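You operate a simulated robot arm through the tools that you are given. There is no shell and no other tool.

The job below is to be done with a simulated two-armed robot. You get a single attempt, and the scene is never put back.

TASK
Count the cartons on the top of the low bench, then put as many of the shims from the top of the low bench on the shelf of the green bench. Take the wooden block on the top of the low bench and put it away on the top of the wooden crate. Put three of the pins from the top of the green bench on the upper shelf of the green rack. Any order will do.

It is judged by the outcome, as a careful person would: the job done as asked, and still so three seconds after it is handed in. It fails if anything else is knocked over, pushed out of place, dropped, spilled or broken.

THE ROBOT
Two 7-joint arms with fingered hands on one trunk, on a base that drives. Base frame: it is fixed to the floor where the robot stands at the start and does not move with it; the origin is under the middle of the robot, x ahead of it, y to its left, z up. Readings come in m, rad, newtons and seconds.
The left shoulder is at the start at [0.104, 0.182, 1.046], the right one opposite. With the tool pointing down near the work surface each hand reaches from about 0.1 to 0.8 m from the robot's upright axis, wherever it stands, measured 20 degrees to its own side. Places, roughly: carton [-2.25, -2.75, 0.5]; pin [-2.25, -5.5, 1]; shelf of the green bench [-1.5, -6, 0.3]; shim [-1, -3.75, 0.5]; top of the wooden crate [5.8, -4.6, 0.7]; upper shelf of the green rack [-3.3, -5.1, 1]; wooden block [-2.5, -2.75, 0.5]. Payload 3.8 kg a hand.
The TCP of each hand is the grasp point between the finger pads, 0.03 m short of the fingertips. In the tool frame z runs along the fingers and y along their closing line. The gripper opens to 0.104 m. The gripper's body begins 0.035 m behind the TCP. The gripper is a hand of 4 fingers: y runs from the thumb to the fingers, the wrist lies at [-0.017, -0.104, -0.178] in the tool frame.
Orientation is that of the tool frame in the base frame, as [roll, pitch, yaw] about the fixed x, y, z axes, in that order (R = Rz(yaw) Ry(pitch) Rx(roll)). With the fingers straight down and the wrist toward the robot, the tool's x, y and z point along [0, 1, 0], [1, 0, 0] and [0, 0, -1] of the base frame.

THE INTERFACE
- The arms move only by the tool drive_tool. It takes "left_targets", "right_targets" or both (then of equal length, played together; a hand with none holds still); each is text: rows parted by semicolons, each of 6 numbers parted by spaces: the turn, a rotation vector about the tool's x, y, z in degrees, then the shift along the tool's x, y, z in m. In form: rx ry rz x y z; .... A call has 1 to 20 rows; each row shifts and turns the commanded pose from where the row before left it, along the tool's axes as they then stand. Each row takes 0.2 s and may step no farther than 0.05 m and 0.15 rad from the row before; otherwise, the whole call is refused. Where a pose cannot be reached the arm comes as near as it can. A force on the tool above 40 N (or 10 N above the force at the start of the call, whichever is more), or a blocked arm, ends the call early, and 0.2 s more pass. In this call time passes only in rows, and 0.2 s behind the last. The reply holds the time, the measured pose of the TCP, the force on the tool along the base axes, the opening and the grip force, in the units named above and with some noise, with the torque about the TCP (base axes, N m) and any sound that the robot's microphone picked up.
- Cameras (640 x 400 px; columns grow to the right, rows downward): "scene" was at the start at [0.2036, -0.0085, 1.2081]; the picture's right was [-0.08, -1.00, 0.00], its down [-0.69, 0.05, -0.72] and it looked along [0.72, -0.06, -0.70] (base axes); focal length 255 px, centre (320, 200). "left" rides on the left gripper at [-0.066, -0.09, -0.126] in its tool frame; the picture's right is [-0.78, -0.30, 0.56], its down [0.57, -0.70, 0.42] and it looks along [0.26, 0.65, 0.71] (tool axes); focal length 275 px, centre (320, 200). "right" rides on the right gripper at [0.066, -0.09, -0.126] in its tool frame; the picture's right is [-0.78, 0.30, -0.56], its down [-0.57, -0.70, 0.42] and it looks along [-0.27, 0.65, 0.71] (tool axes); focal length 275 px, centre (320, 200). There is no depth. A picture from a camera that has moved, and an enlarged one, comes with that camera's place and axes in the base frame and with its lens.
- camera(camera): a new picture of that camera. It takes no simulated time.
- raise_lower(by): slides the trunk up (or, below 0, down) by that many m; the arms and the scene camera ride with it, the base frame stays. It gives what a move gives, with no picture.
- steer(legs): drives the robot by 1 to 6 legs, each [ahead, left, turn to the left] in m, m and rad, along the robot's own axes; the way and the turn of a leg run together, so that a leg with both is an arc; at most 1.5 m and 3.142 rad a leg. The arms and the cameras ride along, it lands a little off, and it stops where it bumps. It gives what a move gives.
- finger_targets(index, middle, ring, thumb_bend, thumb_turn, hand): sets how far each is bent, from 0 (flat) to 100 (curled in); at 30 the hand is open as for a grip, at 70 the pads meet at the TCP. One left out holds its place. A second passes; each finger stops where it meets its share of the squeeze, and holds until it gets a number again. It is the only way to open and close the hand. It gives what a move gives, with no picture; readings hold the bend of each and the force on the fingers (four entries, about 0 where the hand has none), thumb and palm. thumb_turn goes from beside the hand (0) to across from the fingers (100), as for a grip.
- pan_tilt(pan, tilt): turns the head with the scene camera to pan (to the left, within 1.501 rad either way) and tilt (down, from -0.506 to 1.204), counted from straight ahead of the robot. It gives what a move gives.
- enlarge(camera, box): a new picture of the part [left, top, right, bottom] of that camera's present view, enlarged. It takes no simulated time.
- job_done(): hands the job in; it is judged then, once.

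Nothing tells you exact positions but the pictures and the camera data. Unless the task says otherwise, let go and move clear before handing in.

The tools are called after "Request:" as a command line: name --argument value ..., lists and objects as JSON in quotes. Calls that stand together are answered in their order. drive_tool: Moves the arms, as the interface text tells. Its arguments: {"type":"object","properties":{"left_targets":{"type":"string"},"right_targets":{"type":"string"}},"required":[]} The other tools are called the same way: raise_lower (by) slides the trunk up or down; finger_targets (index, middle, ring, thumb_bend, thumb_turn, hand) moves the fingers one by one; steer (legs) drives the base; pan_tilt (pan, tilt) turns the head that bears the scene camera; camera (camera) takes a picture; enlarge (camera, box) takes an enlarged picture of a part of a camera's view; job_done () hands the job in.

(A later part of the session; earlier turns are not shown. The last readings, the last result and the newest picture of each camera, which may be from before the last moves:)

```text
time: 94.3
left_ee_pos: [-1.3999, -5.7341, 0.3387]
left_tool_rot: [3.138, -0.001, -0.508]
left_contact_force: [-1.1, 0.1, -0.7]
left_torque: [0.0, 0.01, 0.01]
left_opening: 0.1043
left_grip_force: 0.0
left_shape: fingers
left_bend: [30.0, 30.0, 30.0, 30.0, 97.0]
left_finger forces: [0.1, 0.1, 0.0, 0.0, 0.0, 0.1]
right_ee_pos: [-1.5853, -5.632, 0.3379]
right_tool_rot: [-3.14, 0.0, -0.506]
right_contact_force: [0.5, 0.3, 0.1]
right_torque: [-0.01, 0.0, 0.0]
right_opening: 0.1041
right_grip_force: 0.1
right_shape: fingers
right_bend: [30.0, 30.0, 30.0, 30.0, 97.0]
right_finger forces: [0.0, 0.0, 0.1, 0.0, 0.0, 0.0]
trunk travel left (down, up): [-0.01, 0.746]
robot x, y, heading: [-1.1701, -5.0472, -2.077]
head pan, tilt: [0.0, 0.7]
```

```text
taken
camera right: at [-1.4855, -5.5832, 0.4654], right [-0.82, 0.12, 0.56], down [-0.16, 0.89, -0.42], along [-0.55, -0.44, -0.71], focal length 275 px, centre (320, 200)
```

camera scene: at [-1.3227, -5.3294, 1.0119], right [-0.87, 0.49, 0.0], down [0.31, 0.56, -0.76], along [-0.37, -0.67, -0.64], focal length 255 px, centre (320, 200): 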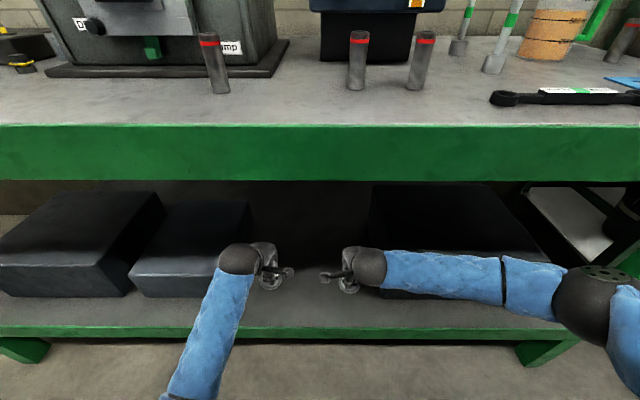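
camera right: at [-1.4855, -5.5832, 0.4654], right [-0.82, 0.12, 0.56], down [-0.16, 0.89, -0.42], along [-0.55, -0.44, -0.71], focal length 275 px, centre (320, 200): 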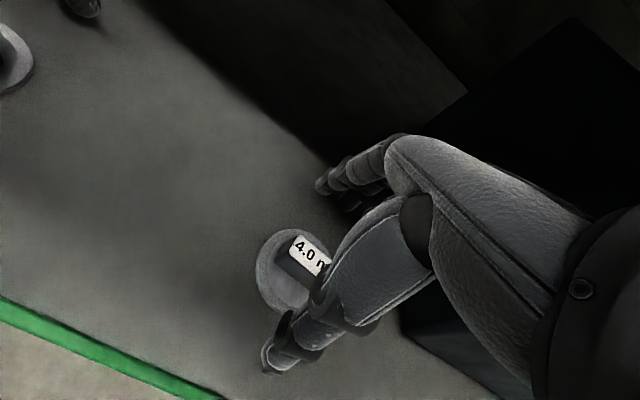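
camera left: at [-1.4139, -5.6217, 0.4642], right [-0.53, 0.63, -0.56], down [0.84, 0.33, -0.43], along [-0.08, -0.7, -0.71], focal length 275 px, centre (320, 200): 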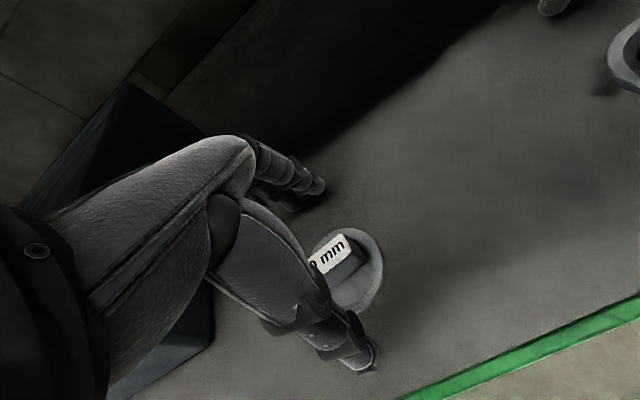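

Both shims stand on the shelf, released. I raise the hands slightly, pull them straight back out, and back the robot off.

Request:
drive_tool --left_targets "0 0 0 0 0 -0.03; 0 0 0 0 0 -0.04; 0 0 0 0 -0.045 0; 0 0 0 0 -0.045 0; 0 0 0 0 -0.045 0; 0 0 0 0.03 -0.035 0; 0 0 0 0.04 0 0; 0 0 0 0.04 0 0" --right_targets "0 0 0 0 0 -0.03; 0 0 0 0 0 -0.04; 0 0 0 0 -0.04 0; 0 0 0 0 -0.04 0; 0 0 0 0 -0.04 0; 0 0 0 -0.03 -0.03 0; 0 0 0 -0.03 0 0; 0 0 0 -0.03 0 0"

Request:
steer --legs '[[-0.3, 0, 0]]'

Request:
camera --camera "scene"

```text
time: 96.1
left_ee_pos: [-1.2228, -5.6371, 0.4095]
left_tool_rot: [3.138, -0.002, -0.509]
left_contact_force: [0.0, 0.3, 0.4]
left_torque: [0.04, -0.01, 0.01]
left_opening: 0.1044
left_grip_force: 0.0
left_shape: fingers
left_bend: [30.0, 30.0, 30.0, 30.0, 97.0]
left_finger forces: [0.0, 0.0, 0.1, 0.0, 0.0, 0.0]
right_ee_pos: [-1.5906, -5.4578, 0.4106]
right_tool_rot: [-3.135, 0.006, -0.512]
right_contact_force: [-0.5, 0.5, -0.5]
right_torque: [0.02, -0.03, 0.02]
right_opening: 0.1044
right_grip_force: 0.0
right_shape: fingers
right_bend: [30.0, 30.0, 30.0, 30.0, 97.0]
right_finger forces: [0.1, 0.1, 0.1, 0.0, 0.1, 0.0]
right hand out of reach, approached as far as the arm can: row 8
trunk travel left (down, up): [-0.01, 0.746]
robot x, y, heading: [-1.1727, -5.0465, -2.077]
head pan, tilt: [0.0, 0.7]
```

```text
time: 98.1
left_ee_pos: [-1.0743, -5.3748, 0.4074]
left_tool_rot: [3.137, -0.001, -0.499]
left_contact_force: [0.5, -0.5, 0.3]
left_torque: [0.0, -0.02, -0.02]
left_opening: 0.1045
left_grip_force: 0.1
left_shape: fingers
left_bend: [30.0, 30.0, 30.0, 30.0, 97.0]
left_finger forces: [0.0, 0.1, 0.0, 0.0, 0.0, 0.1]
right_ee_pos: [-1.4428, -5.1999, 0.4104]
right_tool_rot: [-3.134, 0.007, -0.504]
right_contact_force: [-0.3, 0.1, -0.5]
right_torque: [-0.02, -0.04, -0.01]
right_opening: 0.1046
right_grip_force: 0.0
right_shape: fingers
right_bend: [30.0, 30.0, 30.0, 30.0, 97.0]
right_finger forces: [0.1, 0.1, 0.0, 0.1, 0.0, 0.1]
trunk travel left (down, up): [-0.01, 0.746]
robot x, y, heading: [-1.0268, -4.7858, -2.07]
head pan, tilt: [0.0, 0.7]
```

```text
taken
camera scene: at [-1.1765, -5.0681, 1.012], right [-0.88, 0.48, 0.0], down [0.31, 0.57, -0.76], along [-0.37, -0.67, -0.64], focal length 255 px, centre (320, 200)
```

scene: 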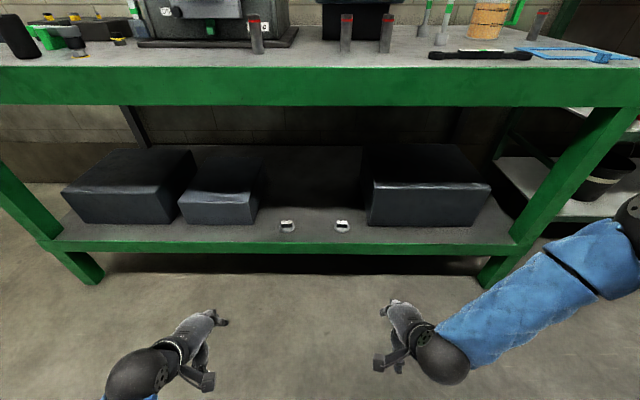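

The two shims are visible standing on the shelf. Next the pins on the bench top: I raise the trunk and look.

Request:
raise_lower --by 0.4

Request:
raise_lower --by 0.2

Request:
camera --camera "scene"

```text
time: 102.0
left_ee_pos: [-1.0751, -5.3744, 0.8083]
left_tool_rot: [3.139, -0.002, -0.502]
left_contact_force: [-0.7, -0.6, -0.2]
left_torque: [0.01, -0.05, 0.0]
left_opening: 0.1044
left_grip_force: 0.0
left_shape: fingers
left_bend: [30.0, 30.0, 30.0, 30.0, 97.0]
left_finger forces: [0.0, 0.1, 0.0, 0.0, 0.1, 0.0]
right_ee_pos: [-1.4428, -5.1994, 0.8111]
right_tool_rot: [-3.133, 0.006, -0.504]
right_contact_force: [0.1, 0.0, -0.3]
right_torque: [0.01, 0.01, 0.0]
right_opening: 0.1043
right_grip_force: 0.1
right_shape: fingers
right_bend: [30.0, 30.0, 30.0, 30.0, 97.0]
right_finger forces: [0.0, 0.0, 0.0, 0.1, 0.0, 0.1]
trunk travel left (down, up): [-0.41, 0.346]
robot x, y, heading: [-1.0293, -4.7865, -2.073]
head pan, tilt: [0.0, 0.7]
```

```text
time: 104.1
left_ee_pos: [-1.0745, -5.3745, 1.0086]
left_tool_rot: [3.137, -0.002, -0.502]
left_contact_force: [-0.6, -1.0, 0.5]
left_torque: [0.01, 0.0, 0.0]
left_opening: 0.1041
left_grip_force: 0.0
left_shape: fingers
left_bend: [30.0, 30.0, 30.0, 30.0, 97.0]
left_finger forces: [0.0, 0.0, 0.0, 0.0, 0.0, 0.1]
right_ee_pos: [-1.4429, -5.199, 1.011]
right_tool_rot: [-3.134, 0.008, -0.504]
right_contact_force: [0.3, -0.4, -0.5]
right_torque: [-0.02, 0.0, 0.03]
right_opening: 0.1044
right_grip_force: 0.0
right_shape: fingers
right_bend: [30.0, 30.0, 30.0, 30.0, 97.0]
right_finger forces: [0.0, 0.1, 0.1, 0.0, 0.0, 0.0]
trunk travel left (down, up): [-0.61, 0.146]
robot x, y, heading: [-1.0306, -4.7859, -2.072]
head pan, tilt: [0.0, 0.7]
```

```text
taken
camera scene: at [-1.071, -4.8755, 1.6288], right [-0.88, 0.48, 0.0], down [0.31, 0.56, -0.76], along [-0.37, -0.67, -0.64], focal length 255 px, centre (320, 200)
```

scene: 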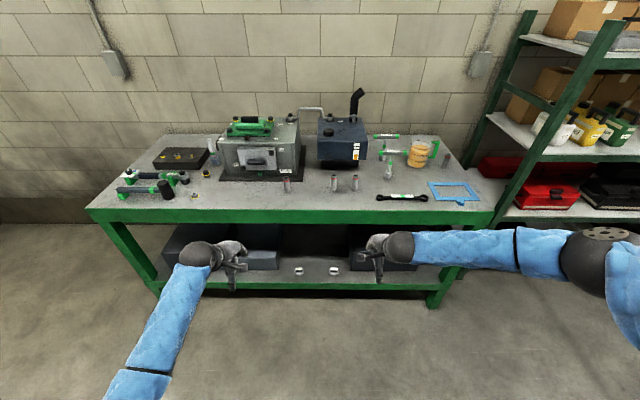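

Request:
enlarge --camera "scene" --box '[200, 130, 480, 240]'

Request:
enlarge --camera "scene" --box '[270, 160, 370, 220]'

```text
2.29 times, centred on (340, 185) of scene
camera zoom: at [-1.071, -4.8755, 1.6288], right [-0.88, 0.48, 0.0], down [0.31, 0.56, -0.76], along [-0.37, -0.67, -0.64], focal length 583 px, centre (274, 234)
```

zoom: 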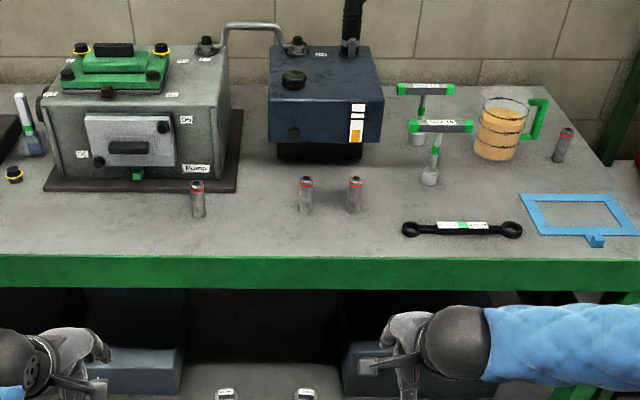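

```text
6.40 times, centred on (320, 190) of scene
camera zoom: at [-1.071, -4.8755, 1.6288], right [-0.88, 0.48, 0.0], down [0.31, 0.56, -0.76], along [-0.37, -0.67, -0.64], focal length 1631 px, centre (320, 264)
```

zoom: 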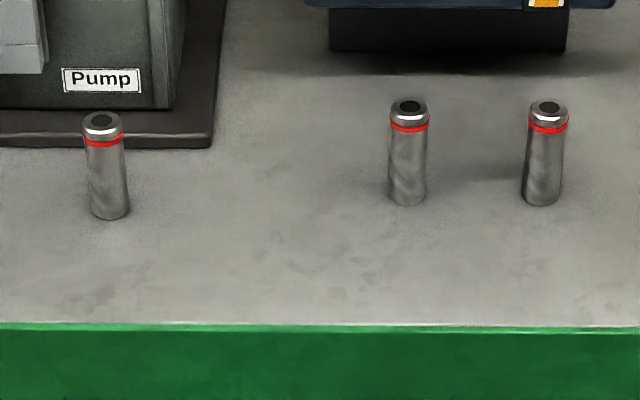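

Four pins (steel cylinders with red bands, ~28 mm × 80 mm) stand on the green bench; three are near the front edge. I raise the hands above pin height and drive in.

Request:
drive_tool --left_targets "0 0 0 0 0 -0.04; 0 0 0 0 0 -0.04; 0 0 0 0 0 -0.04" --right_targets "0 0 0 0 0 -0.04; 0 0 0 0 0 -0.04; 0 0 0 0 0 -0.04"

Request:
steer --legs '[[0.4, 0, 0]]'

Request:
pan_tilt --pan 0 --tilt 0.9

Request:
camera --camera "scene"

Request:
camera --camera "left"

Request:
camera --camera "right"

```text
time: 104.9
left_ee_pos: [-1.0743, -5.3743, 1.1302]
left_tool_rot: [3.135, -0.002, -0.504]
left_contact_force: [0.2, 1.0, -0.1]
left_torque: [0.03, -0.02, 0.0]
left_opening: 0.1045
left_grip_force: 0.2
left_shape: fingers
left_bend: [30.0, 30.0, 30.0, 30.0, 97.0]
left_finger forces: [0.0, 0.1, 0.0, 0.0, 0.0, 0.0]
right_ee_pos: [-1.4438, -5.2023, 1.1304]
right_tool_rot: [-3.132, 0.009, -0.502]
right_contact_force: [0.9, 0.3, 0.2]
right_torque: [0.03, 0.0, -0.02]
right_opening: 0.1045
right_grip_force: 0.1
right_shape: fingers
right_bend: [30.0, 30.0, 30.0, 30.0, 97.0]
right_finger forces: [0.1, 0.0, 0.0, 0.0, 0.1, 0.0]
trunk travel left (down, up): [-0.61, 0.146]
robot x, y, heading: [-1.0253, -4.7917, -2.073]
head pan, tilt: [0.0, 0.7]
```

```text
time: 107.4
left_ee_pos: [-1.2656, -5.7233, 1.1296]
left_tool_rot: [3.139, -0.002, -0.5]
left_contact_force: [0.5, 0.1, 0.4]
left_torque: [0.02, -0.01, -0.03]
left_opening: 0.1044
left_grip_force: 0.1
left_shape: fingers
left_bend: [30.0, 30.0, 30.0, 30.0, 97.0]
left_finger forces: [0.1, 0.0, 0.0, 0.1, 0.1, 0.0]
right_ee_pos: [-1.6343, -5.5537, 1.1292]
right_tool_rot: [-3.134, 0.008, -0.503]
right_contact_force: [0.4, -0.4, 0.3]
right_torque: [0.05, 0.02, -0.02]
right_opening: 0.1046
right_grip_force: 0.2
right_shape: fingers
right_bend: [30.0, 30.0, 30.0, 30.0, 97.0]
right_finger forces: [0.0, 0.0, 0.0, 0.0, 0.0, 0.1]
trunk travel left (down, up): [-0.61, 0.146]
robot x, y, heading: [-1.215, -5.1367, -2.068]
head pan, tilt: [0.0, 0.7]
```

```text
time: 108.1
left_ee_pos: [-1.2647, -5.7246, 1.1303]
left_tool_rot: [3.136, -0.002, -0.499]
left_contact_force: [-0.4, -0.7, 0.0]
left_torque: [0.01, 0.0, 0.01]
left_opening: 0.1043
left_grip_force: 0.1
left_shape: fingers
left_bend: [30.0, 30.0, 30.0, 30.0, 97.0]
left_finger forces: [0.0, 0.1, 0.0, 0.1, 0.0, 0.1]
right_ee_pos: [-1.6345, -5.5536, 1.1311]
right_tool_rot: [-3.135, 0.006, -0.503]
right_contact_force: [-0.1, 0.2, 0.0]
right_torque: [-0.01, 0.02, -0.03]
right_opening: 0.1044
right_grip_force: 0.0
right_shape: fingers
right_bend: [30.0, 30.0, 30.0, 30.0, 97.0]
right_finger forces: [0.0, 0.1, 0.0, 0.0, 0.0, 0.0]
trunk travel left (down, up): [-0.61, 0.146]
robot x, y, heading: [-1.2183, -5.1324, -2.072]
head pan, tilt: [0.0, 0.901]
```

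```text
taken
camera scene: at [-1.2576, -5.217, 1.6128], right [-0.88, 0.48, 0.0], down [0.38, 0.69, -0.62], along [-0.3, -0.55, -0.78], focal length 255 px, centre (320, 200)
```

scene: 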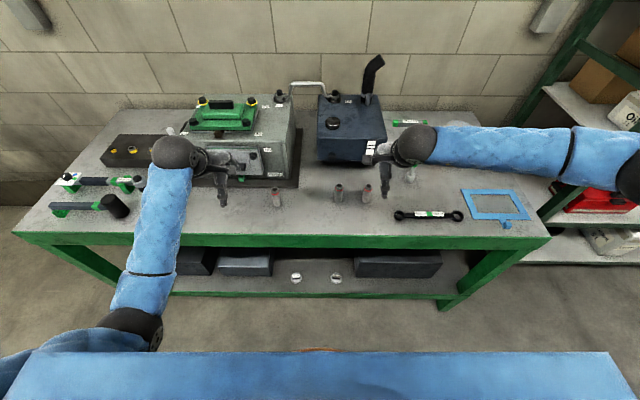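

```text
taken
camera left: at [-1.2801, -5.6121, 1.2554], right [-0.54, 0.63, -0.56], down [0.84, 0.34, -0.43], along [-0.08, -0.7, -0.71], focal length 275 px, centre (320, 200)
```

left: 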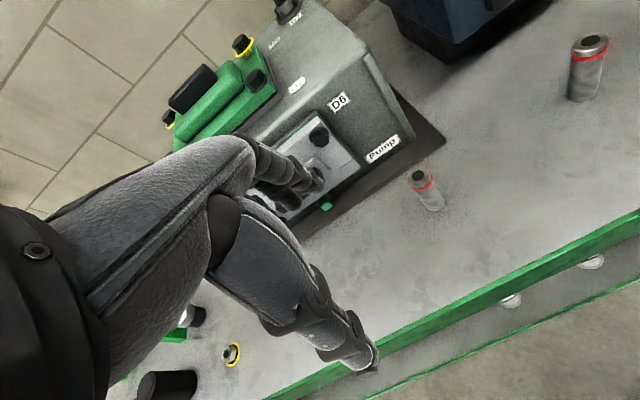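

```text
taken
camera right: at [-1.5333, -5.5062, 1.2565], right [-0.82, 0.11, 0.56], down [-0.17, 0.89, -0.42], along [-0.55, -0.43, -0.72], focal length 275 px, centre (320, 200)
```

right: 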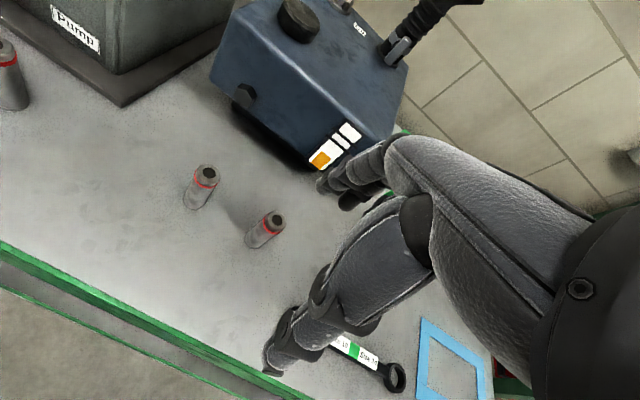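

Request:
enlarge --camera "scene" --box '[240, 160, 400, 260]'

Request:
enlarge --camera "left" --box '[360, 110, 500, 230]'

Request:
enlarge --camera "right" --box '[140, 130, 340, 270]'

```text
4.00 times, centred on (320, 210) of scene
camera zoom: at [-1.2576, -5.217, 1.6128], right [-0.88, 0.48, 0.0], down [0.38, 0.69, -0.62], along [-0.3, -0.55, -0.78], focal length 1020 px, centre (320, 160)
```

zoom: 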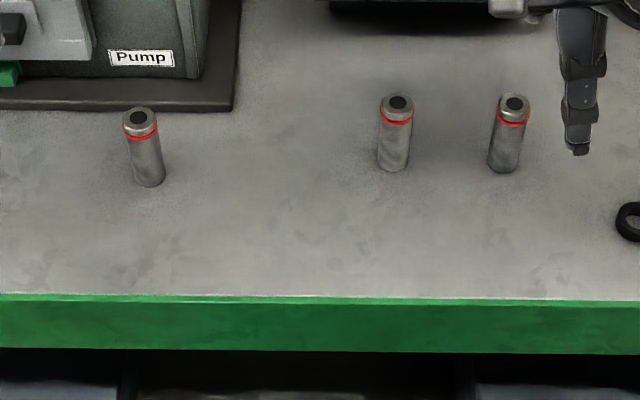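

```text
3.33 times, centred on (430, 170) of left
camera zoom: at [-1.2801, -5.6121, 1.2554], right [-0.54, 0.63, -0.56], down [0.84, 0.34, -0.43], along [-0.08, -0.7, -0.71], focal length 918 px, centre (-47, 300)
```

zoom: 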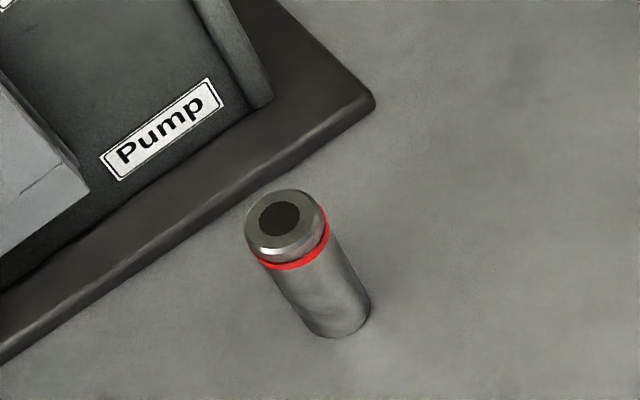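

```text
2.86 times, centred on (240, 200) of right
camera zoom: at [-1.5333, -5.5062, 1.2565], right [-0.82, 0.11, 0.56], down [-0.17, 0.89, -0.42], along [-0.55, -0.43, -0.72], focal length 786 px, centre (549, 200)
```

zoom: 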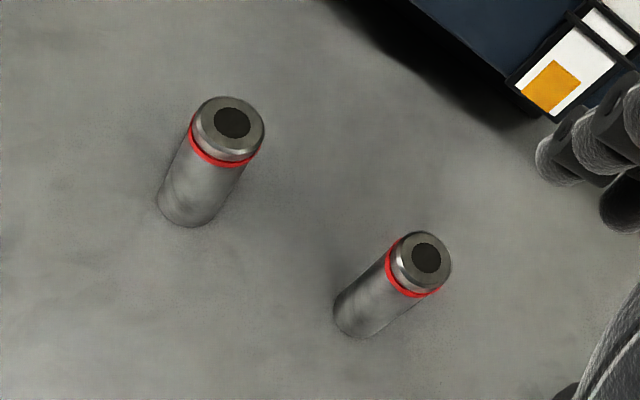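

Pin A sits about 0.64 m ahead and 0.16 m left of me, pin C about 0.655 m ahead and 0.16 m right; bench top z≈0.90. I pre-curl the fingers a bit for clearance from the pump, and hover both hands over the pins.

Request:
finger_targets --hand "left" --index 45 --middle 45 --ring 45 --thumb_bend 40

Request:
finger_targets --hand "right" --index 45 --middle 45 --ring 45 --thumb_bend 40

Request:
drive_tool --left_targets "0 0 0 -0.043 0.02 0; 0 0 0 -0.043 0.02 0; 0 0 0 0 0.03 0.03; 0 0 0 0 0.027 0.03; 0 0 0 0 0 0.025" --right_targets "0 0 0 0 0.02 0; 0 0 0 0.002 0.02 0; 0 0 0 0 0.02 0.03; 0 0 0 0 0.02 0.03; 0 0 0 0 0.01 0.025"

Request:
camera --camera "left"

Request:
camera --camera "right"

Request:
enlarge --camera "scene" --box '[180, 110, 440, 260]'

```text
time: 109.1
left_ee_pos: [-1.2658, -5.724, 1.1298]
left_tool_rot: [3.135, 0.0, -0.5]
left_contact_force: [-0.2, 0.0, 0.0]
left_torque: [0.0, 0.0, 0.01]
left_opening: 0.0735
left_grip_force: 0.1
left_shape: fingers
left_bend: [45.0, 45.0, 45.0, 40.0, 97.0]
left_finger forces: [0.1, 0.1, 0.0, 0.0, 0.0, 0.0]
right_ee_pos: [-1.6335, -5.5535, 1.1293]
right_tool_rot: [-3.134, 0.006, -0.501]
right_contact_force: [-0.8, -0.2, -0.4]
right_torque: [-0.02, 0.03, 0.02]
right_opening: 0.1045
right_grip_force: 0.0
right_shape: fingers
right_bend: [30.0, 30.0, 30.0, 30.0, 97.0]
right_finger forces: [0.0, 0.1, 0.0, 0.0, 0.1, 0.0]
trunk travel left (down, up): [-0.61, 0.146]
robot x, y, heading: [-1.2184, -5.138, -2.073]
head pan, tilt: [0.0, 0.901]
```

```text
time: 110.1
left_ee_pos: [-1.2654, -5.7233, 1.13]
left_tool_rot: [3.136, -0.002, -0.498]
left_contact_force: [-0.2, 0.6, 0.3]
left_torque: [0.0, -0.02, 0.02]
left_opening: 0.0736
left_grip_force: 0.0
left_shape: fingers
left_bend: [45.0, 45.0, 45.0, 40.0, 97.0]
left_finger forces: [0.0, 0.1, 0.0, 0.0, 0.0, 0.0]
right_ee_pos: [-1.6333, -5.5525, 1.1314]
right_tool_rot: [-3.135, 0.007, -0.503]
right_contact_force: [-0.9, -0.4, -0.4]
right_torque: [0.01, 0.0, -0.04]
right_opening: 0.0737
right_grip_force: 0.1
right_shape: fingers
right_bend: [45.0, 45.0, 45.0, 40.0, 97.0]
right_finger forces: [0.1, 0.1, 0.0, 0.0, 0.0, 0.0]
trunk travel left (down, up): [-0.61, 0.146]
robot x, y, heading: [-1.2202, -5.1379, -2.067]
head pan, tilt: [0.0, 0.901]
```

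```text
time: 111.3
left_ee_pos: [-1.386, -5.7677, 1.0444]
left_tool_rot: [3.135, -0.003, -0.501]
left_contact_force: [0.1, -0.2, -0.1]
left_torque: [0.01, 0.04, 0.01]
left_opening: 0.0734
left_grip_force: 0.0
left_shape: fingers
left_bend: [45.0, 45.0, 45.0, 40.0, 97.0]
left_finger forces: [0.0, 0.1, 0.1, 0.1, 0.0, 0.1]
right_ee_pos: [-1.6764, -5.6332, 1.0446]
right_tool_rot: [-3.134, 0.007, -0.503]
right_contact_force: [0.2, 0.3, -0.4]
right_torque: [0.02, 0.0, 0.0]
right_opening: 0.0736
right_grip_force: 0.0
right_shape: fingers
right_bend: [45.0, 45.0, 45.0, 40.0, 97.0]
right_finger forces: [0.1, 0.0, 0.0, 0.1, 0.0, 0.0]
trunk travel left (down, up): [-0.61, 0.146]
robot x, y, heading: [-1.2192, -5.1375, -2.068]
head pan, tilt: [0.0, 0.901]
```

```text
taken
camera left: at [-1.4014, -5.6564, 1.1698], right [-0.54, 0.63, -0.56], down [0.84, 0.34, -0.43], along [-0.08, -0.7, -0.71], focal length 275 px, centre (320, 200)
```

left: 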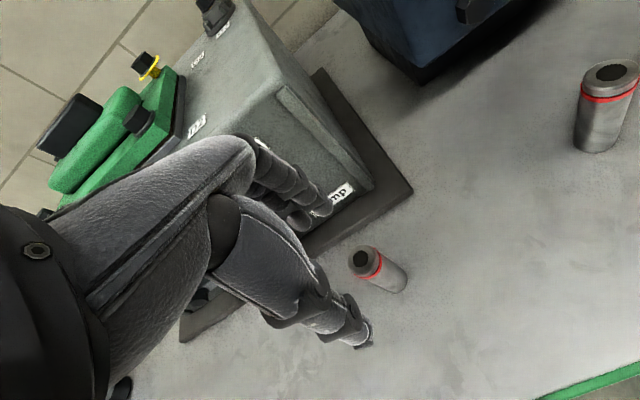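

```text
taken
camera right: at [-1.5753, -5.5853, 1.171], right [-0.82, 0.11, 0.56], down [-0.17, 0.89, -0.42], along [-0.55, -0.43, -0.72], focal length 275 px, centre (320, 200)
```

right: 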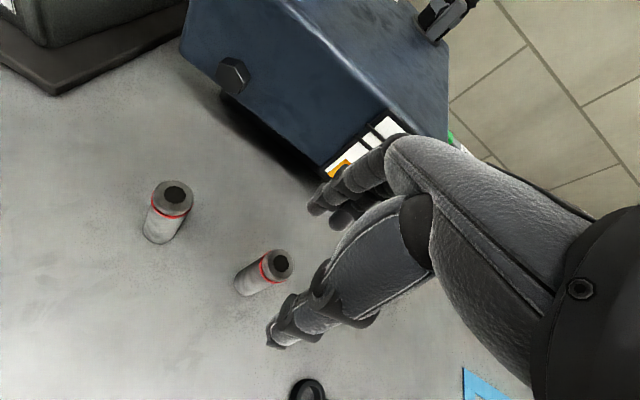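

```text
2.46 times, centred on (310, 185) of scene
camera zoom: at [-1.2568, -5.217, 1.6128], right [-0.88, 0.48, 0.0], down [0.38, 0.69, -0.62], along [-0.3, -0.55, -0.78], focal length 627 px, centre (345, 237)
```

zoom: 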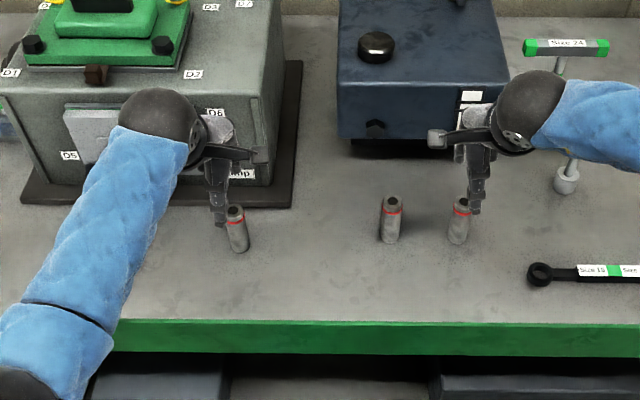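

Pin centres are within about 1 cm of each TCP. I correct and lower both hands around the pins.

Request:
drive_tool --left_targets "0 0 0 -0.005 0.01 0; 0 0 0 0 0 0.03; 0 0 0 0 0 0.03; 0 0 0 0 0 0.025; 0 0 0 0 0 0.015" --right_targets "0 0 0 0.002 0.006 0; 0 0 0 0 0 0.03; 0 0 0 0 0 0.03; 0 0 0 0 0 0.025; 0 0 0 0 0 0.015"

Request:
camera --camera "left"

Request:
camera --camera "right"

Request:
enlarge --camera "scene" --box '[180, 110, 440, 260]'

```text
time: 112.5
left_ee_pos: [-1.3971, -5.776, 0.9454]
left_tool_rot: [3.135, -0.002, -0.499]
left_contact_force: [-0.5, 0.2, -0.1]
left_torque: [-0.01, 0.02, -0.02]
left_opening: 0.0735
left_grip_force: 0.0
left_shape: fingers
left_bend: [45.0, 45.0, 45.0, 40.0, 97.0]
left_finger forces: [0.1, 0.0, 0.1, 0.0, 0.0, 0.0]
right_ee_pos: [-1.6774, -5.6245, 0.9468]
right_tool_rot: [-3.133, 0.006, -0.503]
right_contact_force: [0.0, -0.7, 1.0]
right_torque: [-0.02, -0.01, 0.0]
right_opening: 0.0738
right_grip_force: 0.1
right_shape: fingers
right_bend: [45.0, 45.0, 45.0, 40.0, 97.0]
right_finger forces: [0.5, 0.0, 0.0, 0.1, 0.0, 0.0]
right hand out of reach, approached as far as the arm can: row 4, 5
trunk travel left (down, up): [-0.61, 0.146]
robot x, y, heading: [-1.2242, -5.1332, -2.072]
head pan, tilt: [0.0, 0.901]
```

```text
taken
camera left: at [-1.4114, -5.6639, 1.0704], right [-0.54, 0.63, -0.56], down [0.84, 0.34, -0.43], along [-0.08, -0.7, -0.71], focal length 275 px, centre (320, 200)
```

left: 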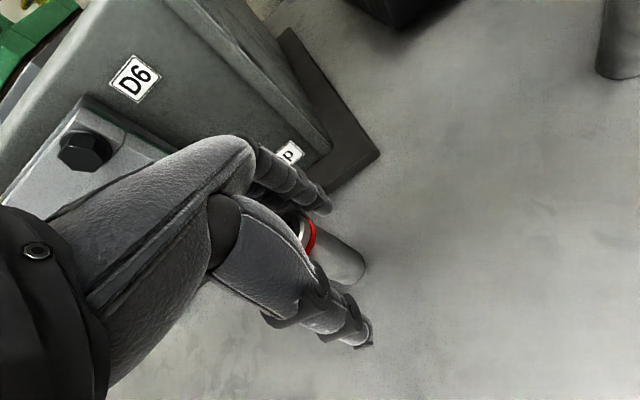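

```text
taken
camera right: at [-1.576, -5.5769, 1.0733], right [-0.82, 0.11, 0.56], down [-0.17, 0.89, -0.42], along [-0.55, -0.43, -0.72], focal length 275 px, centre (320, 200)
```

right: 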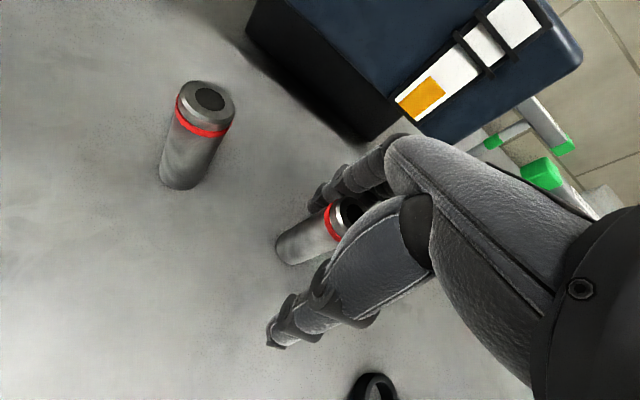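

```text
2.46 times, centred on (310, 185) of scene
camera zoom: at [-1.2584, -5.2176, 1.6127], right [-0.88, 0.48, 0.0], down [0.38, 0.69, -0.62], along [-0.3, -0.54, -0.78], focal length 627 px, centre (345, 237)
```

zoom: 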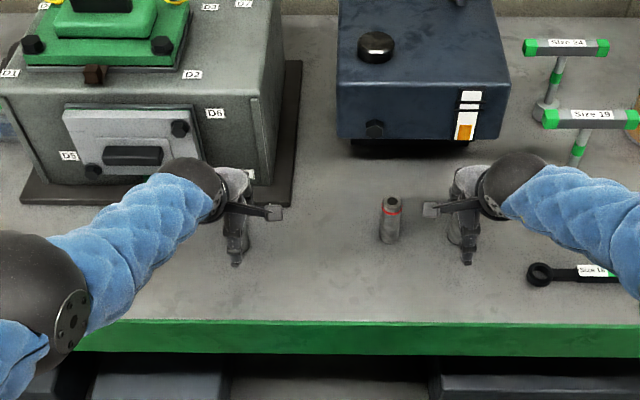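

The left hand straddles pin A well; the right arm stopped slightly short. I close the left hand first.

Request:
finger_targets --hand "left" --index 75 --middle 75 --ring 75 --thumb_bend 75

Request:
camera --camera "left"

Request:
enlarge --camera "right" --box '[240, 160, 420, 290]'

```text
time: 113.5
left_ee_pos: [-1.3959, -5.7744, 0.9442]
left_tool_rot: [3.139, -0.003, -0.501]
left_contact_force: [0.2, -0.5, 0.0]
left_torque: [0.0, 0.03, 0.01]
left_opening: 0.0176
left_grip_force: 17.2
left_shape: fingers
left_bend: [72.0, 66.0, 75.0, 63.0, 95.0]
left_finger forces: [8.0, 9.6, 0.0, 0.0, 16.7, 0.0]
right_ee_pos: [-1.6772, -5.623, 0.9481]
right_tool_rot: [-3.133, 0.007, -0.502]
right_contact_force: [0.7, -0.6, 0.6]
right_torque: [0.04, 0.01, 0.05]
right_opening: 0.0739
right_grip_force: 0.2
right_shape: fingers
right_bend: [45.0, 45.0, 45.0, 40.0, 97.0]
right_finger forces: [0.4, 0.1, 0.0, 0.1, 0.0, 0.0]
trunk travel left (down, up): [-0.61, 0.146]
robot x, y, heading: [-1.2177, -5.1336, -2.071]
head pan, tilt: [0.0, 0.901]
```

```text
taken
camera left: at [-1.4109, -5.6635, 1.0701], right [-0.54, 0.63, -0.56], down [0.84, 0.34, -0.43], along [-0.08, -0.7, -0.71], focal length 275 px, centre (320, 200)
```

left: 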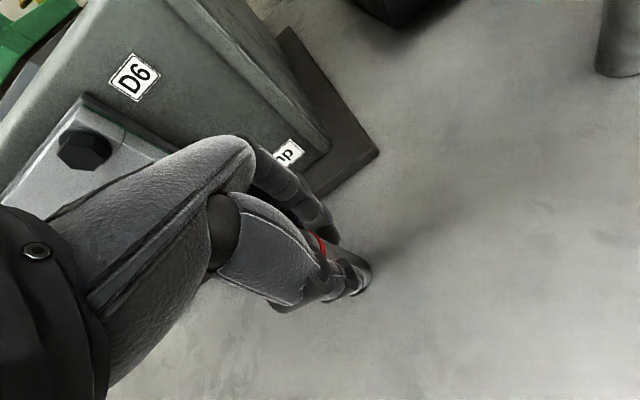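

```text
3.08 times, centred on (330, 225) of right
camera zoom: at [-1.5755, -5.5769, 1.0736], right [-0.82, 0.11, 0.56], down [-0.17, 0.89, -0.42], along [-0.55, -0.43, -0.72], focal length 847 px, centre (289, 123)
```

zoom: 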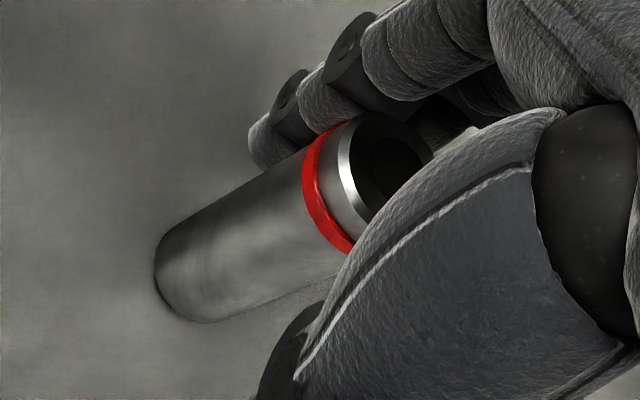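

Left hand grips pin A with about 17 N. I lift both hands straight up.

Request:
drive_tool --left_targets "0 0 0 0 0 -0.02; 0 0 0 0 0 -0.03; 0 0 0 0 0 -0.04; 0 0 0 0 0 -0.04; 0 0 0 0 0 -0.04" --right_targets "0 0 0 0 0 -0.02; 0 0 0 0 0 -0.03; 0 0 0 0 0 -0.04; 0 0 0 0 0 -0.04; 0 0 0 0 0 -0.04"

Request:
camera --camera "left"

Request:
camera --camera "right"

Request:
camera --camera "scene"

```text
time: 114.7
left_ee_pos: [-1.4361, -5.8252, 1.0825]
left_tool_rot: [3.14, -0.003, -0.498]
left_contact_force: [0.7, 0.4, -2.1]
left_torque: [-0.01, 0.06, 0.02]
left_opening: 0.0174
left_grip_force: 17.1
left_shape: fingers
left_bend: [72.0, 66.0, 75.0, 63.0, 95.0]
left_finger forces: [8.1, 9.6, 0.1, 0.0, 16.9, 0.0]
left hand out of reach, approached as far as the arm can: row 1, 2, 3, 4, 5
right_ee_pos: [-1.6757, -5.6256, 1.116]
right_tool_rot: [-3.132, 0.006, -0.502]
right_contact_force: [1.0, 0.4, -0.3]
right_torque: [-0.02, 0.0, -0.02]
right_opening: 0.0734
right_grip_force: 0.1
right_shape: fingers
right_bend: [45.0, 45.0, 45.0, 40.0, 97.0]
right_finger forces: [0.0, 0.0, 0.0, 0.0, 0.0, 0.0]
trunk travel left (down, up): [-0.61, 0.146]
robot x, y, heading: [-1.2187, -5.1366, -2.074]
head pan, tilt: [0.0, 0.901]
```

```text
taken
camera left: at [-1.4514, -5.7134, 1.209], right [-0.54, 0.63, -0.56], down [0.84, 0.34, -0.43], along [-0.08, -0.7, -0.71], focal length 275 px, centre (320, 200)
```

left: 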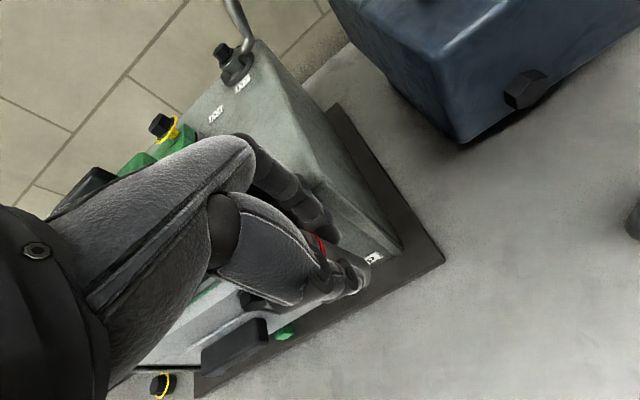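

```text
taken
camera right: at [-1.5745, -5.5781, 1.2431], right [-0.82, 0.11, 0.56], down [-0.16, 0.89, -0.41], along [-0.55, -0.43, -0.72], focal length 275 px, centre (320, 200)
```

right: 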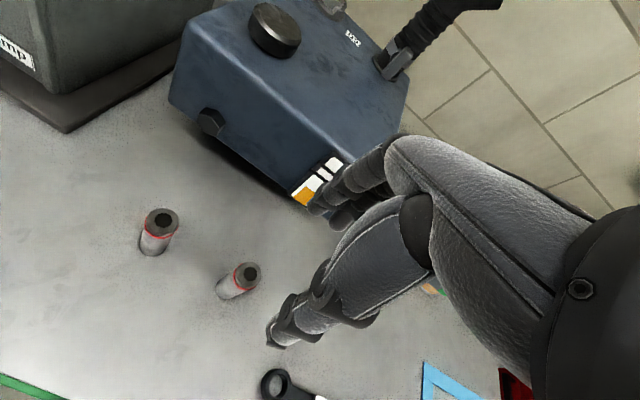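

```text
taken
camera scene: at [-1.2573, -5.2168, 1.6128], right [-0.88, 0.48, 0.0], down [0.38, 0.69, -0.62], along [-0.3, -0.55, -0.78], focal length 255 px, centre (320, 200)
```

scene: 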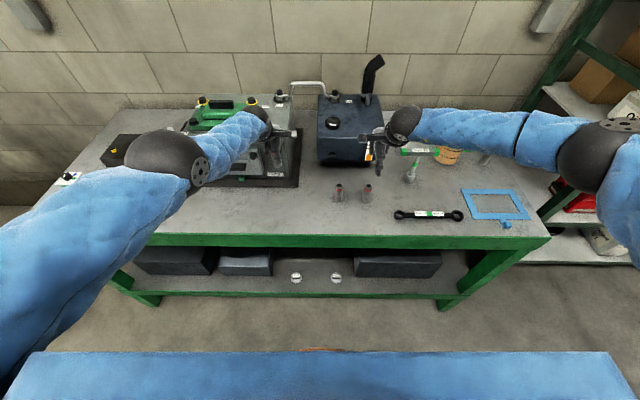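

The left arm swung its elbow and the hand drifted forward toward the pump while rising. I ease the left hand back towards me carefully.

Request:
drive_tool --left_targets "0 0 0 0 -0.01 0"

Request:
camera --camera "left"

```text
time: 115.1
left_ee_pos: [-1.4364, -5.8238, 1.0826]
left_tool_rot: [3.138, -0.002, -0.499]
left_contact_force: [0.5, 0.3, -2.8]
left_torque: [-0.01, 0.03, 0.0]
left_opening: 0.0175
left_grip_force: 17.1
left_shape: fingers
left_bend: [72.0, 66.0, 75.0, 63.0, 95.0]
left_finger forces: [8.3, 9.6, 0.0, 0.1, 16.8, 0.0]
left hand out of reach, approached as far as the arm can: row 1
right_ee_pos: [-1.6755, -5.6258, 1.116]
right_tool_rot: [-3.133, 0.007, -0.502]
right_contact_force: [-0.2, -0.6, -0.2]
right_torque: [0.01, -0.01, 0.01]
right_opening: 0.0736
right_grip_force: 0.2
right_shape: fingers
right_bend: [45.0, 45.0, 45.0, 40.0, 97.0]
right_finger forces: [0.1, 0.1, 0.0, 0.0, 0.0, 0.0]
trunk travel left (down, up): [-0.61, 0.146]
robot x, y, heading: [-1.22, -5.14, -2.072]
head pan, tilt: [0.0, 0.901]
```

```text
taken
camera left: at [-1.4518, -5.7137, 1.2088], right [-0.54, 0.63, -0.56], down [0.84, 0.34, -0.43], along [-0.08, -0.7, -0.71], focal length 275 px, centre (320, 200)
```

left: 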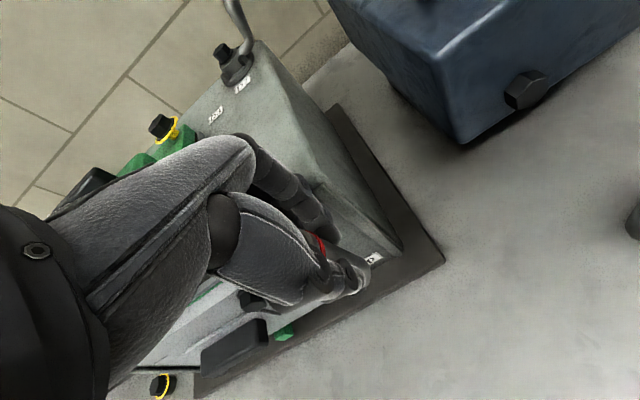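

The left arm is stuck in a limit posture, so I back the whole robot off instead, which moves everything straight away from the pump.

Request:
steer --legs '[[-0.4, 0, 0]]'

Request:
camera --camera "scene"

Request:
camera --camera "left"

```text
time: 117.6
left_ee_pos: [-1.2491, -5.47, 1.085]
left_tool_rot: [3.138, -0.001, -0.509]
left_contact_force: [0.4, -0.1, -2.4]
left_torque: [0.02, 0.01, -0.01]
left_opening: 0.0174
left_grip_force: 17.1
left_shape: fingers
left_bend: [72.0, 66.0, 75.0, 63.0, 95.0]
left_finger forces: [8.2, 9.6, 0.0, 0.1, 16.8, 0.0]
right_ee_pos: [-1.4853, -5.2694, 1.1164]
right_tool_rot: [-3.135, 0.008, -0.511]
right_contact_force: [0.7, 0.6, 0.4]
right_torque: [-0.02, -0.03, -0.04]
right_opening: 0.0736
right_grip_force: 0.0
right_shape: fingers
right_bend: [45.0, 45.0, 45.0, 40.0, 97.0]
right_finger forces: [0.0, 0.0, 0.0, 0.0, 0.0, 0.0]
trunk travel left (down, up): [-0.61, 0.146]
robot x, y, heading: [-1.0213, -4.7858, -2.077]
head pan, tilt: [0.0, 0.901]
```

```text
taken
camera scene: at [-1.0639, -4.8643, 1.6127], right [-0.87, 0.49, 0.0], down [0.38, 0.68, -0.62], along [-0.3, -0.54, -0.78], focal length 255 px, centre (320, 200)
```

scene: 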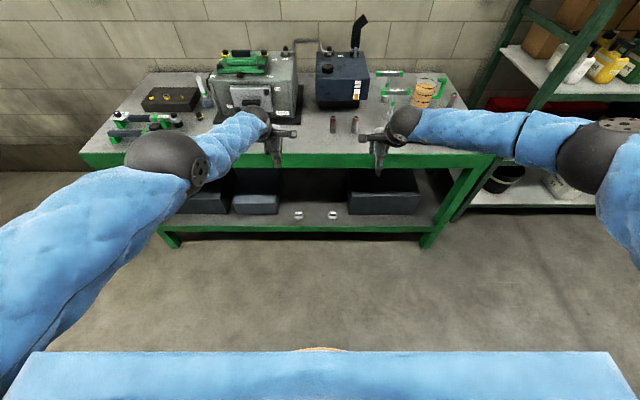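

```text
taken
camera left: at [-1.2626, -5.359, 1.2087], right [-0.53, 0.63, -0.56], down [0.84, 0.33, -0.43], along [-0.08, -0.7, -0.71], focal length 275 px, centre (320, 200)
```

left: 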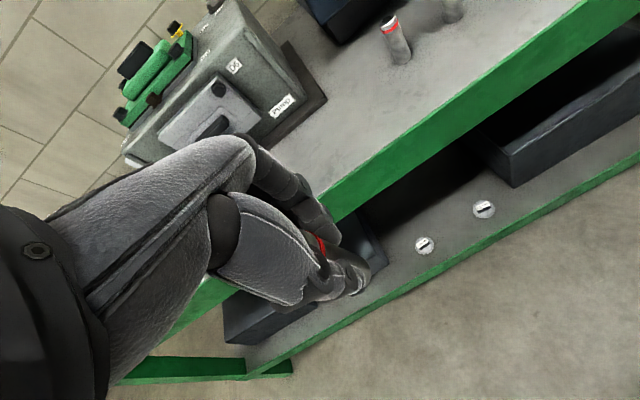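

Nothing else moved; pin A is held. With free space around, I bring the left arm back to its home posture.

Request:
drive_tool --left_targets "0 0 0 0.03 0 0.0; 0 0 0 0.04 0 0; 0 0 0 0.03 -0.02 0; 0 0 0 0.03 -0.03 0; 0 0 0 0.02 -0.03 0; 0 0 0 0 -0.04 0"

Request:
camera --camera "scene"

```text
time: 119.0
left_ee_pos: [-1.1057, -5.5372, 1.0424]
left_tool_rot: [3.139, -0.002, -0.511]
left_contact_force: [0.8, 0.3, -2.4]
left_torque: [-0.02, 0.01, -0.02]
left_opening: 0.0174
left_grip_force: 17.5
left_shape: fingers
left_bend: [72.0, 66.0, 75.0, 63.0, 94.0]
left_finger forces: [8.4, 9.5, 0.0, 0.0, 16.7, 0.0]
left hand out of reach, approached as far as the arm can: row 1, 3, 4, 5, 6
right_ee_pos: [-1.4866, -5.2695, 1.1158]
right_tool_rot: [-3.134, 0.007, -0.511]
right_contact_force: [-0.5, 0.0, 0.2]
right_torque: [0.03, 0.02, -0.02]
right_opening: 0.0737
right_grip_force: 0.0
right_shape: fingers
right_bend: [45.0, 45.0, 45.0, 40.0, 97.0]
right_finger forces: [0.1, 0.0, 0.0, 0.0, 0.1, 0.0]
trunk travel left (down, up): [-0.61, 0.146]
robot x, y, heading: [-1.0231, -4.7854, -2.077]
head pan, tilt: [0.0, 0.901]
```

```text
taken
camera scene: at [-1.0643, -4.8648, 1.6127], right [-0.87, 0.49, 0.0], down [0.38, 0.68, -0.62], along [-0.3, -0.54, -0.78], focal length 255 px, centre (320, 200)
```

scene: 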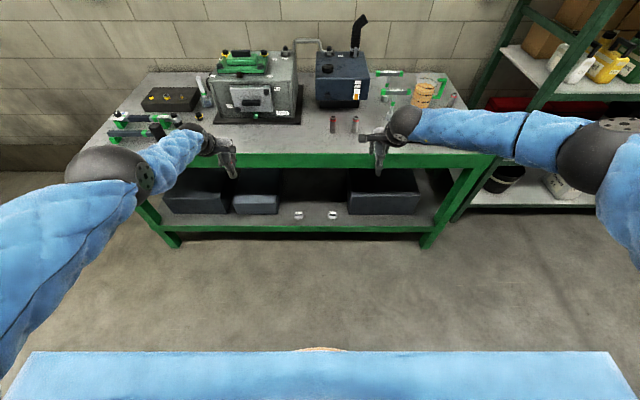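

Request:
drive_tool --left_targets "0 0 0 0 0 0.03; 0 0 0 0 0 0.03; 0 0 0 0 0 0.03"

```text
time: 119.8
left_ee_pos: [-1.0953, -5.5057, 0.9704]
left_tool_rot: [3.137, -0.001, -0.51]
left_contact_force: [-0.4, -0.5, -1.6]
left_torque: [0.03, -0.01, -0.02]
left_opening: 0.0176
left_grip_force: 18.0
left_shape: fingers
left_bend: [73.0, 66.0, 75.0, 64.0, 94.0]
left_finger forces: [8.6, 9.7, 0.0, 0.0, 16.5, 0.0]
left hand out of reach, approached as far as the arm can: row 1, 2, 3
right_ee_pos: [-1.4853, -5.2693, 1.1156]
right_tool_rot: [-3.133, 0.007, -0.51]
right_contact_force: [0.2, 0.3, 0.1]
right_torque: [0.02, 0.0, -0.02]
right_opening: 0.0738
right_grip_force: 0.0
right_shape: fingers
right_bend: [45.0, 45.0, 45.0, 40.0, 97.0]
right_finger forces: [0.0, 0.0, 0.1, 0.0, 0.1, 0.0]
trunk travel left (down, up): [-0.61, 0.146]
robot x, y, heading: [-1.0229, -4.7857, -2.079]
head pan, tilt: [0.0, 0.901]
```

The left arm looks fully stretched. I look at it directly to understand its posture.

Request:
pan_tilt --pan 0.8 --tilt 0.9

Request:
camera --camera "scene"

```text
time: 121.0
left_ee_pos: [-1.0935, -5.5052, 0.9717]
left_tool_rot: [3.139, -0.003, -0.509]
left_contact_force: [0.6, 0.1, -2.3]
left_torque: [0.0, -0.02, -0.01]
left_opening: 0.0172
left_grip_force: 17.9
left_shape: fingers
left_bend: [73.0, 66.0, 75.0, 64.0, 94.0]
left_finger forces: [8.6, 9.5, 0.0, 0.0, 16.7, 0.1]
right_ee_pos: [-1.486, -5.2689, 1.1161]
right_tool_rot: [-3.131, 0.008, -0.51]
right_contact_force: [0.8, -0.1, -0.3]
right_torque: [0.0, 0.04, -0.02]
right_opening: 0.0735
right_grip_force: 0.0
right_shape: fingers
right_bend: [45.0, 45.0, 45.0, 40.0, 97.0]
right_finger forces: [0.1, 0.0, 0.0, 0.0, 0.1, 0.0]
trunk travel left (down, up): [-0.61, 0.146]
robot x, y, heading: [-1.0226, -4.7823, -2.081]
head pan, tilt: [0.799, 0.901]
```

```text
taken
camera scene: at [-1.0056, -4.871, 1.6127], right [-0.96, -0.29, 0.0], down [-0.22, 0.75, -0.62], along [0.18, -0.59, -0.78], focal length 255 px, centre (320, 200)
```

scene: 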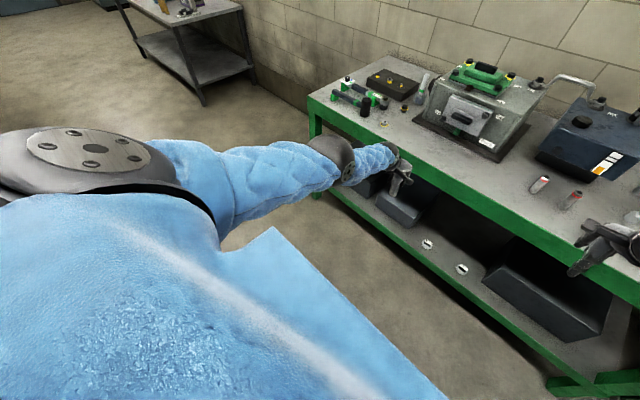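

Request:
drive_tool --left_targets "0 0 0 -0.04 0 0; 0 0 0 -0.04 0 0; 0 0 0 0 -0.04 0; 0 0 0 0 -0.04 0"

Request:
camera --camera "scene"

```text
time: 122.0
left_ee_pos: [-1.1568, -5.4461, 0.934]
left_tool_rot: [3.138, -0.004, -0.509]
left_contact_force: [0.2, -0.6, -2.5]
left_torque: [0.03, 0.02, 0.01]
left_opening: 0.0172
left_grip_force: 17.6
left_shape: fingers
left_bend: [73.0, 66.0, 75.0, 64.0, 94.0]
left_finger forces: [8.8, 9.5, 0.1, 0.1, 16.6, 0.1]
left hand out of reach, approached as far as the arm can: row 3, 4
right_ee_pos: [-1.486, -5.2702, 1.1157]
right_tool_rot: [-3.132, 0.005, -0.512]
right_contact_force: [-0.2, 0.6, 0.8]
right_torque: [0.01, 0.03, 0.0]
right_opening: 0.0735
right_grip_force: 0.1
right_shape: fingers
right_bend: [45.0, 45.0, 45.0, 40.0, 97.0]
right_finger forces: [0.0, 0.0, 0.1, 0.0, 0.0, 0.0]
trunk travel left (down, up): [-0.61, 0.146]
robot x, y, heading: [-1.0249, -4.7796, -2.08]
head pan, tilt: [0.799, 0.901]
```

```text
taken
camera scene: at [-1.006, -4.8705, 1.6128], right [-0.96, -0.29, 0.0], down [-0.22, 0.75, -0.62], along [0.18, -0.59, -0.78], focal length 255 px, centre (320, 200)
```

scene: 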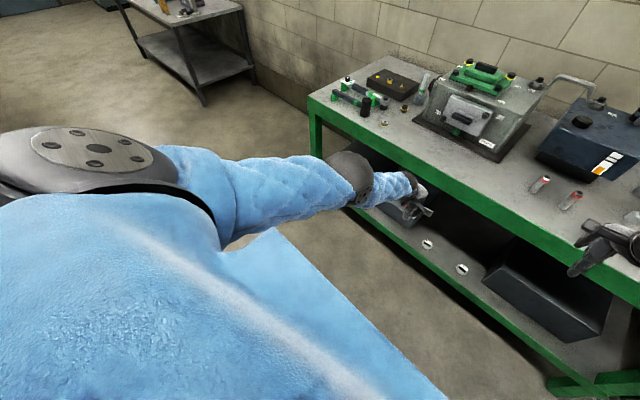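

Request:
drive_tool --left_targets "0 0 0 0 0 -0.04; 0 0 0 0 0 -0.04; 0 0 0 0 0 -0.04"

Request:
drive_tool --left_targets "0 0 0 0 -0.03 0; 0 0 0 0 -0.03 0"

```text
time: 122.8
left_ee_pos: [-1.1846, -5.4886, 1.0277]
left_tool_rot: [3.141, -0.002, -0.507]
left_contact_force: [-0.4, 0.4, -2.3]
left_torque: [-0.02, 0.03, 0.01]
left_opening: 0.0171
left_grip_force: 17.1
left_shape: fingers
left_bend: [73.0, 66.0, 75.0, 64.0, 94.0]
left_finger forces: [8.8, 9.4, 0.0, 0.0, 16.6, 0.1]
left hand out of reach, approached as far as the arm can: row 1, 2, 3
right_ee_pos: [-1.4864, -5.2692, 1.1163]
right_tool_rot: [-3.134, 0.006, -0.51]
right_contact_force: [0.1, 0.3, -0.1]
right_torque: [0.02, 0.0, 0.01]
right_opening: 0.0734
right_grip_force: 0.0
right_shape: fingers
right_bend: [45.0, 45.0, 45.0, 40.0, 97.0]
right_finger forces: [0.1, 0.1, 0.1, 0.0, 0.0, 0.1]
trunk travel left (down, up): [-0.61, 0.146]
robot x, y, heading: [-1.026, -4.7822, -2.074]
head pan, tilt: [0.799, 0.901]
```

```text
time: 123.4
left_ee_pos: [-1.1797, -5.4776, 1.003]
left_tool_rot: [3.139, -0.001, -0.51]
left_contact_force: [-0.4, -0.1, -2.7]
left_torque: [0.02, 0.0, -0.02]
left_opening: 0.0171
left_grip_force: 17.3
left_shape: fingers
left_bend: [73.0, 66.0, 75.0, 64.0, 94.0]
left_finger forces: [8.8, 9.4, 0.1, 0.0, 16.6, 0.0]
left hand out of reach, approached as far as the arm can: row 1, 2
right_ee_pos: [-1.4853, -5.2687, 1.1161]
right_tool_rot: [-3.133, 0.005, -0.513]
right_contact_force: [-0.2, 0.7, 0.3]
right_torque: [-0.03, 0.03, 0.0]
right_opening: 0.0738
right_grip_force: 0.0
right_shape: fingers
right_bend: [45.0, 45.0, 45.0, 40.0, 97.0]
right_finger forces: [0.0, 0.0, 0.0, 0.0, 0.1, 0.1]
trunk travel left (down, up): [-0.61, 0.146]
robot x, y, heading: [-1.0275, -4.7858, -2.076]
head pan, tilt: [0.799, 0.901]
```

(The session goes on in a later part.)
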